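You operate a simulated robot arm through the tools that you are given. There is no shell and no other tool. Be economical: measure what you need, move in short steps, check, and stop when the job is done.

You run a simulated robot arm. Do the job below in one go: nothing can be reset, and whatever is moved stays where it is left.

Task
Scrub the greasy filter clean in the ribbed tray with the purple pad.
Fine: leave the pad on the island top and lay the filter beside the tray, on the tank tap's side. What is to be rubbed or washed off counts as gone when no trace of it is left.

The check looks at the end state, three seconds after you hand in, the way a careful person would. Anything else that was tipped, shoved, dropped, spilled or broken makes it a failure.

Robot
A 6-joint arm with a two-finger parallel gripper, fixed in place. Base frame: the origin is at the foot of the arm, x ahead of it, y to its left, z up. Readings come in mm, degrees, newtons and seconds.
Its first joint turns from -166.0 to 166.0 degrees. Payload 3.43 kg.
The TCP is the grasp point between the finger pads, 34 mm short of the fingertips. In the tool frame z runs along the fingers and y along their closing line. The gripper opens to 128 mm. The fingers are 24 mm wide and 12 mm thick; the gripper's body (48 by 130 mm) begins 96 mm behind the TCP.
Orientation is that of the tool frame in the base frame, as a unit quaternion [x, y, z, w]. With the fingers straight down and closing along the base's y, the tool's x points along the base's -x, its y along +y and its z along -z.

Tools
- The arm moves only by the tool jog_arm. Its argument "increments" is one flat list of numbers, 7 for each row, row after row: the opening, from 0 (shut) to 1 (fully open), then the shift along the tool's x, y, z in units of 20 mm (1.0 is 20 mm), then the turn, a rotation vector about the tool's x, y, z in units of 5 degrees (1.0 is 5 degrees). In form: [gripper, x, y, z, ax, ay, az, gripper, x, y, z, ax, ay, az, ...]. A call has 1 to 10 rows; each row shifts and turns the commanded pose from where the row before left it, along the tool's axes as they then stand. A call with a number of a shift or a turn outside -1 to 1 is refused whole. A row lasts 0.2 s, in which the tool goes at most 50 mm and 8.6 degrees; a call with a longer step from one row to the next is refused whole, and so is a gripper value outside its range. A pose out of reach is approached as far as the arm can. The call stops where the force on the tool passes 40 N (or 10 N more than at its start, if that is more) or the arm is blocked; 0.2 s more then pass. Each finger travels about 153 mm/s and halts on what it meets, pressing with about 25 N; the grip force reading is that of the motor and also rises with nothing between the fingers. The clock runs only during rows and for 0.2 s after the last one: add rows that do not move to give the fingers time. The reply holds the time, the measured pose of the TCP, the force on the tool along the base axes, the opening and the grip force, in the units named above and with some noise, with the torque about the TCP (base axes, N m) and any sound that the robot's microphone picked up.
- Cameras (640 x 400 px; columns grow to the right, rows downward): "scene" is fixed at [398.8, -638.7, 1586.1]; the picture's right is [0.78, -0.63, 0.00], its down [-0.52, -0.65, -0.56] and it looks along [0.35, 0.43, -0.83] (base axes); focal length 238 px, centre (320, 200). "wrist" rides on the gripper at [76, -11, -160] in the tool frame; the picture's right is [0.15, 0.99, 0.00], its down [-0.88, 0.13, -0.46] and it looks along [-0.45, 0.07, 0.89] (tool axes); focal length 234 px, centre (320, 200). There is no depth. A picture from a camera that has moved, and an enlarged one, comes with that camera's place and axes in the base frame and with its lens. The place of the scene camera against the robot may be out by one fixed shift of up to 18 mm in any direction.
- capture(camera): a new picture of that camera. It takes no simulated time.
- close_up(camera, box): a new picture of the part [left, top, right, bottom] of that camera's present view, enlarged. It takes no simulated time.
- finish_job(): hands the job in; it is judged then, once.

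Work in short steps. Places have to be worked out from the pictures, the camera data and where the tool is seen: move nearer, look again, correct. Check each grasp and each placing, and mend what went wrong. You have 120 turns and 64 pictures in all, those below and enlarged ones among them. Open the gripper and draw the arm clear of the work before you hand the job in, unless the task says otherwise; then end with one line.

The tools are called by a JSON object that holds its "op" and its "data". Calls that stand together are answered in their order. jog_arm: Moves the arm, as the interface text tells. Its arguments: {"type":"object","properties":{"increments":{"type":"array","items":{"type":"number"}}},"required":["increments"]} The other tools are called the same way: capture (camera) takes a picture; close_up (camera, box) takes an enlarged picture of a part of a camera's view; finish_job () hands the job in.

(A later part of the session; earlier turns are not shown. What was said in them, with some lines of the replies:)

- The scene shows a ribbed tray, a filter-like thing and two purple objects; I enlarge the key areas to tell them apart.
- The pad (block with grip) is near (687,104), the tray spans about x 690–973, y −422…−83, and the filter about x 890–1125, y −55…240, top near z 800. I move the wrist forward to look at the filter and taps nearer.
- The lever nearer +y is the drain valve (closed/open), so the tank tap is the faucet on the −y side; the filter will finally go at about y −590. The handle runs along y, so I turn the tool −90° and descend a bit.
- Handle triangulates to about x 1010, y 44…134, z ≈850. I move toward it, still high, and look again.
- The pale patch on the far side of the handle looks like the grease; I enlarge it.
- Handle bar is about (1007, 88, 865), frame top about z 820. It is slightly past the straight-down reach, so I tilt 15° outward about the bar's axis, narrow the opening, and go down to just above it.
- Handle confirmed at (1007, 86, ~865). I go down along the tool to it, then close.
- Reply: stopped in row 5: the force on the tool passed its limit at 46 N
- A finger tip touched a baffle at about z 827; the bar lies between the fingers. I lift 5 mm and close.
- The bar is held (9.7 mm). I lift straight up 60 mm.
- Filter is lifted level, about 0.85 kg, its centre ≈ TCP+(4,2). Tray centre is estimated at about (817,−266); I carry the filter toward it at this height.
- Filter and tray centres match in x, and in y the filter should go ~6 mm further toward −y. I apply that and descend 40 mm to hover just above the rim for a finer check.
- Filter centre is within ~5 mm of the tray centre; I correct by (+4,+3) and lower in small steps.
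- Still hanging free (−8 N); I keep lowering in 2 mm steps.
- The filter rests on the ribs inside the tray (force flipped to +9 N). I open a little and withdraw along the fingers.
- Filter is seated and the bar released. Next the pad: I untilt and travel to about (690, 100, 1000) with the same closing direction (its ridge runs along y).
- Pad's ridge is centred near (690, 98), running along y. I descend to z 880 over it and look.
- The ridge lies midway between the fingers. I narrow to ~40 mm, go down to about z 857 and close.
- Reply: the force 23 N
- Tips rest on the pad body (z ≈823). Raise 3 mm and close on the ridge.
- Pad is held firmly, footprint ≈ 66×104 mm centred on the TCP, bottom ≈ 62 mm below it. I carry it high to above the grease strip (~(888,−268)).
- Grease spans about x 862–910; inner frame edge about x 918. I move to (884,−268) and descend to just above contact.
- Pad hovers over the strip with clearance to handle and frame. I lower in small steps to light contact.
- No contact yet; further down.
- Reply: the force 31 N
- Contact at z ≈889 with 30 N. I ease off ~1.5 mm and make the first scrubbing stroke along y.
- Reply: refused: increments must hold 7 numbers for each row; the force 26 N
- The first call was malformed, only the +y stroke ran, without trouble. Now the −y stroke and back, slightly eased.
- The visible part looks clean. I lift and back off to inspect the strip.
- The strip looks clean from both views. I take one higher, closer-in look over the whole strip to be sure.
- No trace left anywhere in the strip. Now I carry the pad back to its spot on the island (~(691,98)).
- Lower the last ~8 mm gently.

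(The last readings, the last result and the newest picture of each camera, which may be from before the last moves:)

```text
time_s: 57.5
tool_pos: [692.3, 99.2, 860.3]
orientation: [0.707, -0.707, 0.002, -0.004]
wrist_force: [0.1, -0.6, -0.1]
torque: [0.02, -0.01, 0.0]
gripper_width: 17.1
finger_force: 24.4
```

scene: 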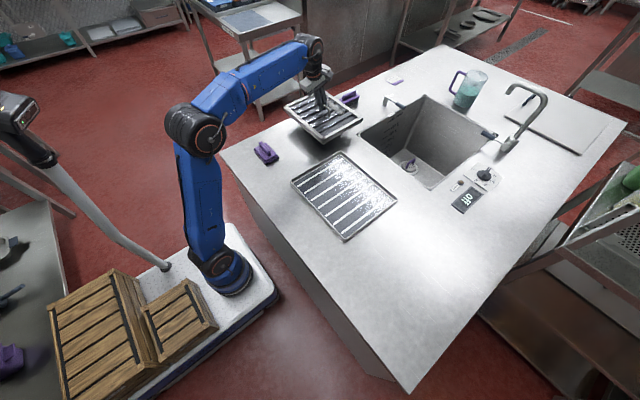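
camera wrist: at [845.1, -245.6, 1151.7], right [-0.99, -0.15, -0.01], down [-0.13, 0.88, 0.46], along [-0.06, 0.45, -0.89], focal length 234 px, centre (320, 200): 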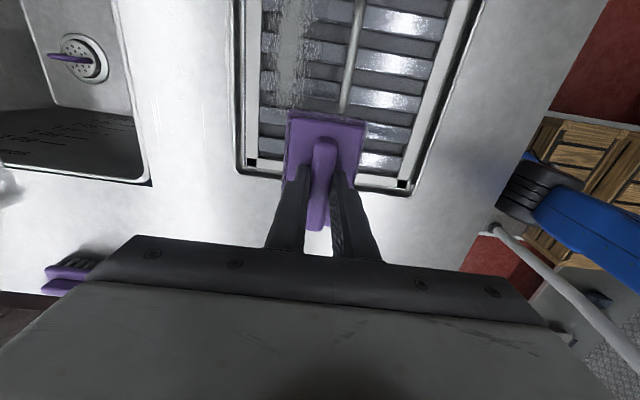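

{"op": "jog_arm", "data": {"increments": [0, 0, 0, 0.07, 0, 0, 0, 0, 0, 0, 0.05, 0, 0, 0, 0, 0, 0, 0, 0, 0, 0]}}

```text
time_s: 58.3
tool_pos: [691.1, 98.6, 857.7]
orientation: [-0.707, 0.708, -0.002, 0.004]
wrist_force: [1.8, 1.9, 8.8]
torque: [0.02, 0.28, 0.01]
gripper_width: 17.1
finger_force: 25.0
```

Pad is on the surface. I release, rise, and head back to the filter handle at (818,−270).

{"op": "jog_arm", "data": {"increments": [0.15, 0, 0, 0, 0, 0, 0, 0.3, 0, 0, 0, 0, 0, 0, 0.35, 0, 0, 0, 0, 0, 0, 0.35, 0, 0, -0.5, 0, 0, 0, 0.35, 0, 0, -1, 0, 0, 0, 0.35, 0, 0, -1, 0, 0, 0, 0.35, 0, 0, -1, 0, 0, 0, 0.35, 0, 0, -1, 0, 0, 0, 0.35, 0, 0, -1, 0, 0, 0, 0.35, 0, 0, -1, 0, 0, 0]}}

{"op": "capture", "data": {"camera": "wrist"}}

{"op": "jog_arm", "data": {"increments": [0.35, 0.92, -0.32, 0, 0, 0, 0, 0.35, 0.92, -0.32, 0, 0, 0, 0, 0.35, 0.92, -0.32, 0, 0, 0, 0, 0.35, 0.92, -0.32, 0, 0, 0, 0, 0.35, 0.92, -0.32, 0, 0, 0, 0, 0.35, 0.92, -0.32, 0, 0, 0, 0, 0.35, 0.92, -0.32, 0, 0, 0, 0, 0.35, 0.92, -0.32, 0, 0, 0, 0, 0.35, 0.92, -0.32, 0, 0, 0, 0, 0.35, 0.92, -0.32, 0, 0, 0, 0]}}

{"op": "jog_arm", "data": {"increments": [0.35, 0.92, -0.32, 0, 0, 0, 0, 0.35, 0.92, -0.32, 0, 0, 0, 0, 0.35, 0.92, -0.32, 0, 0, 0, 0, 0.35, 0.92, -0.32, 0, 0, 0, 0, 0.35, 0.92, -0.32, 0, 0, 0, 0, 0.35, 0.92, -0.32, 0, 0, 0, 0, 0.35, 0.92, -0.32, 0, 0, 0, 0, 0.35, 0.92, -0.32, 0, 0, 0, 0, 0.35, 0.92, -0.32, 0, 0, 0, 0, 0.35, 0.92, -0.32, 0, 0, 0, 0]}}

{"op": "capture", "data": {"camera": "wrist"}}

```text
time_s: 60.5
tool_pos: [690.9, 98.1, 986.2]
orientation: [0.707, -0.707, 0.002, -0.003]
wrist_force: [0.9, 0.0, 0.4]
torque: [-0.01, 0.02, -0.01]
gripper_width: 45.0
finger_force: 0.0
```

```text
29 pictures are left
camera wrist: at [699.3, 23.7, 1146.7], right [-0.99, -0.15, -0.01], down [-0.13, 0.88, 0.46], along [-0.06, 0.45, -0.89], focal length 234 px, centre (320, 200)
```

wrist: 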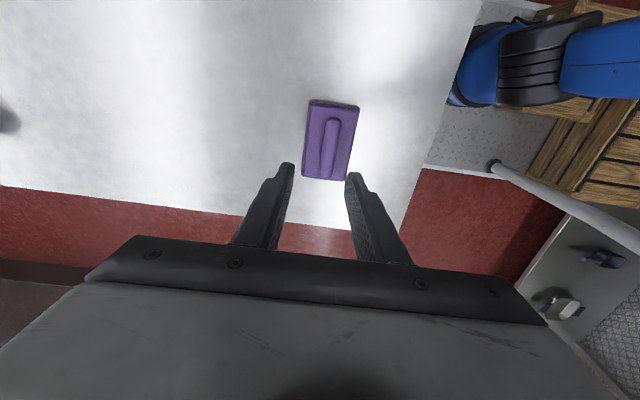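

```text
time_s: 62.7
tool_pos: [754.2, -85.8, 989.1]
orientation: [-0.707, 0.708, -0.003, 0.004]
wrist_force: [0.2, 0.7, 0.5]
torque: [0.0, -0.01, -0.01]
gripper_width: 44.7
finger_force: 0.0
```

```text
time_s: 64.9
tool_pos: [820.4, -268.4, 988.1]
orientation: [0.708, -0.707, 0.002, -0.004]
wrist_force: [-0.3, 1.8, -0.1]
torque: [0.0, -0.05, -0.02]
gripper_width: 44.9
finger_force: 0.1
```

```text
28 pictures are left
camera wrist: at [827.5, -344.1, 1148.4], right [-0.99, -0.15, -0.01], down [-0.13, 0.88, 0.46], along [-0.06, 0.45, -0.89], focal length 234 px, centre (320, 200)
```

wrist: 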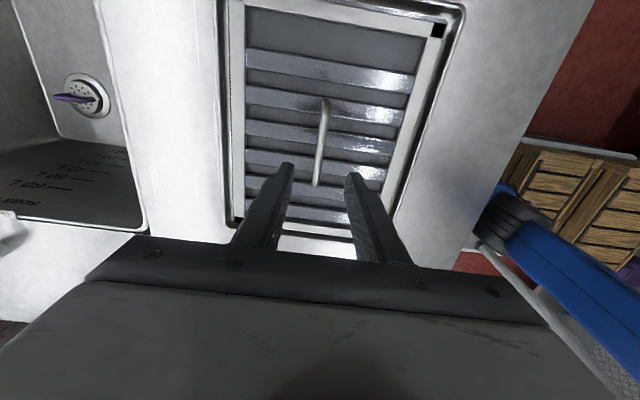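

Pad is flat on the island; handle at (818,−272), filter unmoved and clean. I descend straight to z ≈880 and close.

{"op": "jog_arm", "data": {"increments": [0.35, 0.1, 0.05, 1, 0, 0, 0, 0.35, 0.1, 0.03, 1, 0, 0, 0, 0.35, 0, 0, 1, 0, 0, 0, 0.35, 0, 0, 1, 0, 0, 0, 0.35, 0, 0, 1, 0, 0, 0, 0.35, 0, 0, 0.4, 0, 0, 0, 0.35, 0, 0, 0, 0, 0, 0]}}

{"op": "jog_arm", "data": {"increments": [0.2, 0, 0, 0, 0, 0, 0, 0.1, 0, 0, 0, 0, 0, 0, 0, 0, 0, 0, 0, 0, 0, 0, 0, 0, 0, 0, 0, 0, 0, 0, 0, 0, 0, 0, 0]}}

{"op": "capture", "data": {"camera": "wrist"}}

```text
time_s: 66.5
tool_pos: [818.5, -273.4, 880.6]
orientation: [-0.707, 0.707, -0.003, 0.004]
wrist_force: [-0.5, -0.3, 0.1]
torque: [-0.01, 0.0, -0.04]
gripper_width: 44.5
finger_force: 0.0
```

```text
time_s: 67.7
tool_pos: [818.9, -273.2, 879.6]
orientation: [0.707, -0.707, 0.002, -0.004]
wrist_force: [2.8, -0.2, 2.1]
torque: [-0.05, -0.02, 0.01]
gripper_width: 9.7
finger_force: 24.9
```

```text
27 pictures are left
camera wrist: at [826.7, -347.8, 1040.8], right [-0.99, -0.15, -0.01], down [-0.13, 0.88, 0.46], along [-0.06, 0.45, -0.89], focal length 234 px, centre (320, 200)
```

wrist: 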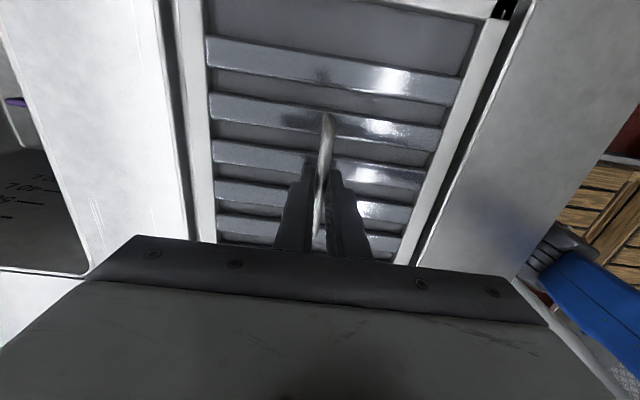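

Held (9.7 mm). Lift 60 mm straight up and check.

{"op": "jog_arm", "data": {"increments": [0, 0, 0, -0.4, 0, 0, 0, 0, 0, 0, -0.6, 0, 0, 0, 0, 0, 0, -1, 0, 0, 0, 0, 0, 0, -1, 0, 0, 0, 0, 0, 0, 0, 0, 0, 0]}}

{"op": "close_up", "data": {"camera": "scene", "box": [270, 110, 430, 260]}}

```text
time_s: 68.9
tool_pos: [818.7, -272.2, 939.3]
orientation: [-0.707, 0.707, -0.001, 0.003]
wrist_force: [0.1, 0.5, -8.3]
torque: [0.0, -0.01, 0.01]
gripper_width: 9.9
finger_force: 25.4
```

```text
2.67 times, centred on (350, 185) of scene
camera zoom: at [398.8, -638.7, 1586.1], right [0.78, -0.63, 0.0], down [-0.52, -0.65, -0.56], along [0.35, 0.43, -0.83], focal length 634 px, centre (240, 240)
```

zoom: 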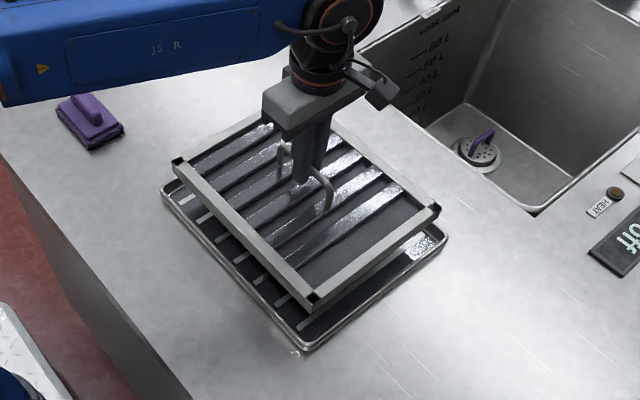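

Filter is lifted level with the tray left in place. I carry it toward −y to about (742,−613).

{"op": "jog_arm", "data": {"increments": [0, 0.5, 0.1, 0, 0, 0, 0, 0, 0.95, 0.21, 0, 0, 0, 0, 0, 0.95, 0.21, 0, 0, 0, 0, 0, 0.95, 0.21, 0, 0, 0, 0, 0, 0.95, 0.21, 0, 0, 0, 0, 0, 0.95, 0.21, 0, 0, 0, 0, 0, 0.95, 0.21, 0, 0, 0, 0, 0, 0.95, 0.21, 0, 0, 0, 0, 0, 0.95, 0.21, 0, 0, 0, 0, 0, 0.5, 0.1, 0, 0, 0, 0]}}

{"op": "jog_arm", "data": {"increments": [0, 0.5, 0.1, 0, 0, 0, 0, 0, 0.95, 0.21, 0, 0, 0, 0, 0, 0.95, 0.21, 0, 0, 0, 0, 0, 0.95, 0.21, 0, 0, 0, 0, 0, 0.95, 0.21, 0, 0, 0, 0, 0, 0.95, 0.21, 0, 0, 0, 0, 0, 0.95, 0.21, 0, 0, 0, 0, 0, 0.95, 0.21, 0, 0, 0, 0, 0, 0.95, 0.21, 0, 0, 0, 0, 0, 0.5, 0.1, 0, 0, 0, 0]}}

{"op": "capture", "data": {"camera": "scene"}}

{"op": "capture", "data": {"camera": "wrist"}}

```text
time_s: 71.1
tool_pos: [779.1, -445.1, 939.9]
orientation: [0.708, -0.707, 0.002, -0.004]
wrist_force: [0.3, 0.2, -9.0]
torque: [-0.02, 0.01, 0.02]
gripper_width: 9.8
finger_force: 24.6
```

```text
time_s: 73.3
tool_pos: [743.3, -616.7, 937.6]
orientation: [0.707, -0.707, 0.002, -0.003]
wrist_force: [-0.9, 1.0, -7.8]
torque: [-0.06, -0.05, 0.0]
gripper_width: 9.9
finger_force: 24.8
```

```text
25 pictures are left
```

scene: 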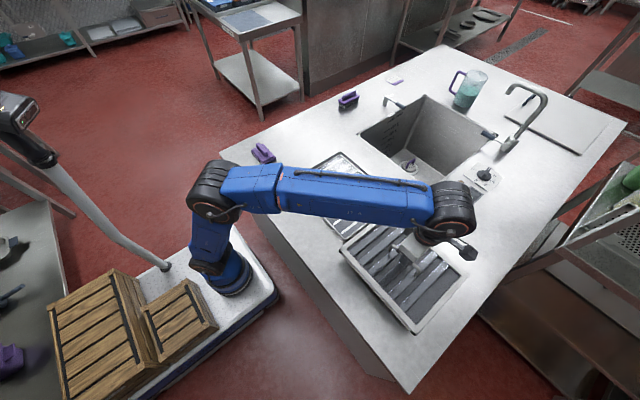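

```text
24 pictures are left
camera wrist: at [751.2, -692.2, 1098.2], right [-0.99, -0.15, -0.01], down [-0.13, 0.88, 0.46], along [-0.06, 0.45, -0.89], focal length 234 px, centre (320, 200)
```

wrist: 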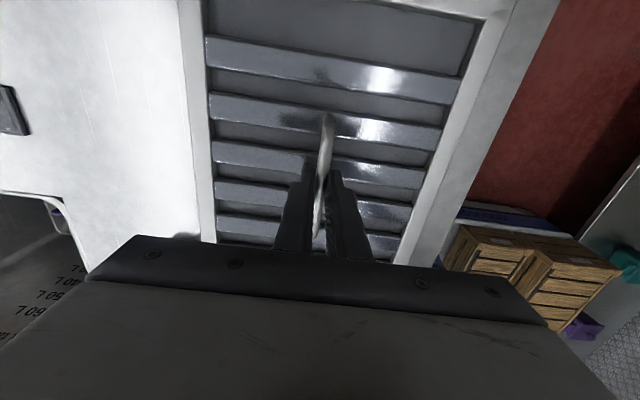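

It hovers over the island beside the tray with ~30 mm gap. I lower 54 mm, then creep.

{"op": "jog_arm", "data": {"increments": [0, 0, 0, 0.7, 0, 0, 0, 0, 0, 0, 0.7, 0, 0, 0, 0, 0, 0, 0.7, 0, 0, 0, 0, 0, 0, 0.5, 0, 0, 0, 0, 0, 0, 0.1, 0, 0, 0, 0, 0, 0, 0, 0, 0, 0]}}

{"op": "jog_arm", "data": {"increments": [0, 0, 0, 0.1, 0, 0, 0, 0, 0, 0, 0.1, 0, 0, 0, 0, 0, 0, 0.1, 0, 0, 0, 0, 0, 0, 0, 0, 0, 0]}}

```text
time_s: 74.7
tool_pos: [743.0, -617.1, 885.0]
orientation: [-0.707, 0.708, -0.002, 0.004]
wrist_force: [-0.1, 0.4, -8.0]
torque: [-0.03, 0.01, -0.02]
gripper_width: 9.7
finger_force: 25.2
```

```text
time_s: 75.7
tool_pos: [743.7, -617.8, 879.5]
orientation: [-0.706, 0.708, -0.002, 0.004]
wrist_force: [0.8, -0.1, -8.0]
torque: [-0.02, 0.02, 0.0]
gripper_width: 9.6
finger_force: 24.7
```

{"op": "jog_arm", "data": {"increments": [0, 0, 0, 0.1, 0, 0, 0, 0, 0, 0, 0.1, 0, 0, 0, 0, 0, 0, 0, 0, 0, 0]}}

```text
time_s: 76.5
tool_pos: [742.2, -617.2, 876.7]
orientation: [0.707, -0.707, 0.004, -0.002]
wrist_force: [8.2, -4.7, 16.9]
torque: [-0.12, -0.11, 0.0]
gripper_width: 9.7
finger_force: 24.2
```

The filter is down (force now +17 N). Open and withdraw straight up, then look.

{"op": "jog_arm", "data": {"increments": [0.1, 0, 0, 0, 0, 0, 0, 0.2, 0, 0, 0, 0, 0, 0, 0.3, 0, 0, 0, 0, 0, 0, 0.3, 0, 0, -0.5, 0, 0, 0, 0.3, 0, 0, -1, 0, 0, 0, 0.3, 0, 0, -1, 0, 0, 0, 0.3, 0, 0, -1, 0, 0, 0, 0.3, 0, 0, -1, 0, 0, 0, 0.3, 0, 0, -1, 0, 0, 0, 0.3, 0, 0, -1, 0, 0, 0]}}

{"op": "capture", "data": {"camera": "wrist"}}

{"op": "jog_arm", "data": {"increments": [0.3, -0.5, 0.5, -1, 0, 0, 0, 0.3, -1, 0.5, -1, 0, 0, 0, 0.3, -1, 0.5, -1, 0, 0, 0, 0.3, -1, 0.5, -1, 0, 0, 0, 0.3, -1, 0.5, -1, 0, 0, 0, 0.3, -1, 0.5, -1, 0, 0, 0, 0.3, -1, 0, -1, 0, 0, 0, 0.3, -1, 0, -1, 0, 0, 0, 0.3, -1, 0, 0, 0, 0, 0, 0.3, -1, 0, 0, 0, 0, 0]}}

{"op": "jog_arm", "data": {"increments": [0.3, -1, 0, 0, 0, 0, 0, 0.3, -1, 0, 0, 0, 0, 0, 0.3, -1, 0, 0, 0, 0, 0, 0.3, -1, 0, 0, 0, 0, 0, 0.3, -1, 0, 0, 0, 0, 0, 0.3, -1, 0, 0, 0, 0, 0, 0.3, -1, 0, 0, 0, 0, 0, 0.3, -1, 0, 0, 0, 0, 0, 0.3, -1, 0, 0, 0, 0, 0, 0.3, -1, 0, 0, 0, 0, 0]}}

{"op": "capture", "data": {"camera": "scene"}}

```text
time_s: 78.7
tool_pos: [741.9, -615.8, 1004.2]
orientation: [0.708, -0.707, 0.001, -0.003]
wrist_force: [-0.2, -0.8, -0.1]
torque: [0.0, 0.0, 0.01]
gripper_width: 38.5
finger_force: 0.0
```

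```text
23 pictures are left
camera wrist: at [750.7, -692.5, 1164.2], right [-0.99, -0.15, -0.01], down [-0.13, 0.88, 0.46], along [-0.06, 0.45, -0.89], focal length 234 px, centre (320, 200)
```

wrist: 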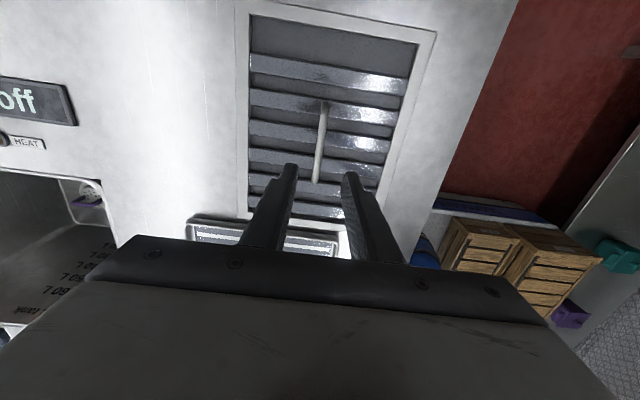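

```text
time_s: 80.9
tool_pos: [679.3, -426.0, 1155.4]
orientation: [-0.707, 0.707, -0.002, 0.003]
wrist_force: [0.1, -0.4, -0.5]
torque: [0.03, -0.01, 0.02]
gripper_width: 38.7
finger_force: 0.1
out of reach, approached as far as the arm can: row 8
```

```text
time_s: 83.1
tool_pos: [678.8, -226.4, 1155.7]
orientation: [0.707, -0.707, 0.003, -0.004]
wrist_force: [-0.2, -1.5, -0.2]
torque: [-0.03, -0.04, 0.04]
gripper_width: 38.3
finger_force: 0.0
```

```text
22 pictures are left
```

scene: 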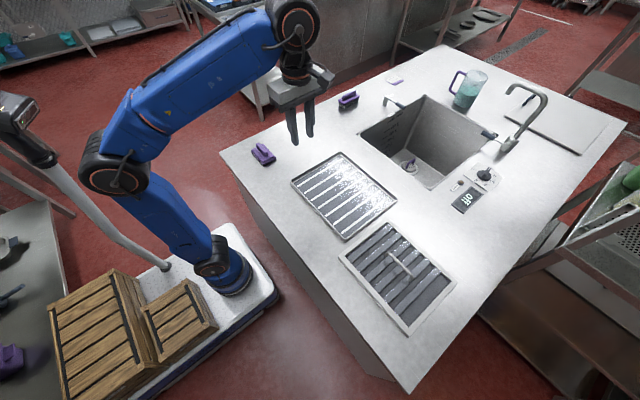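

Everything is where it should be; I take one enlarged look at the filter for residue before handing in.

{"op": "close_up", "data": {"camera": "scene", "box": [330, 210, 465, 340]}}

{"op": "close_up", "data": {"camera": "scene", "box": [235, 125, 405, 245]}}

```text
3.08 times, centred on (398, 275) of scene
camera zoom: at [398.8, -638.7, 1586.1], right [0.78, -0.63, 0.0], down [-0.52, -0.65, -0.56], along [0.35, 0.43, -0.83], focal length 732 px, centre (82, -31)
```

zoom: 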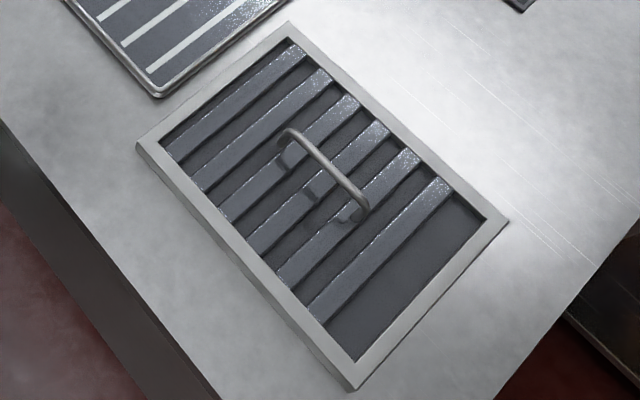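

```text
3.33 times, centred on (320, 185) of scene
camera zoom: at [398.8, -638.7, 1586.1], right [0.78, -0.63, 0.0], down [-0.52, -0.65, -0.56], along [0.35, 0.43, -0.83], focal length 792 px, centre (320, 250)
```

zoom: 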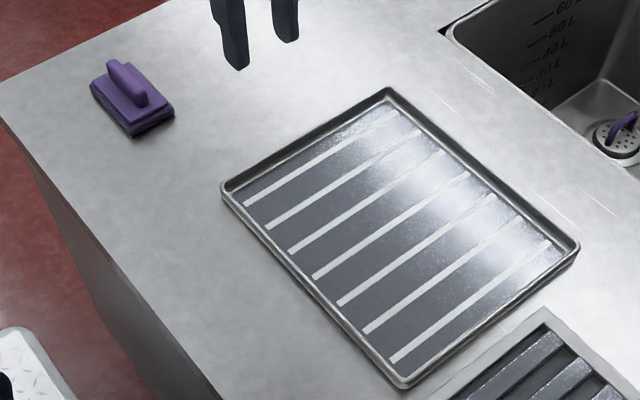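

The filter is clean and flat beside the tray on the tap's side, and the pad is on the island. I open the gripper fully and hand in.

{"op": "jog_arm", "data": {"increments": [0.7, 0, 0, 0, 0, 0, 0, 1, 0, 0, 0, 0, 0, 0, 1, 0, 0, 0, 0, 0, 0]}}

{"op": "finish_job", "data": {}}

```text
time_s: 83.9
tool_pos: [679.8, -227.1, 1155.1]
orientation: [0.707, -0.707, 0.003, -0.004]
wrist_force: [-0.1, 0.0, -0.2]
torque: [0.01, -0.01, 0.01]
gripper_width: 127.7
finger_force: 0.1
```

```text
The job is handed in.
```

I scrubbed the filter in the ribbed tray with the purple pad until no grease showed on its top face (I had no view of the underside), laid it beside the tray on the tank tap's side, left the pad on the island top, and handed in with the arm clear and the gripper open.
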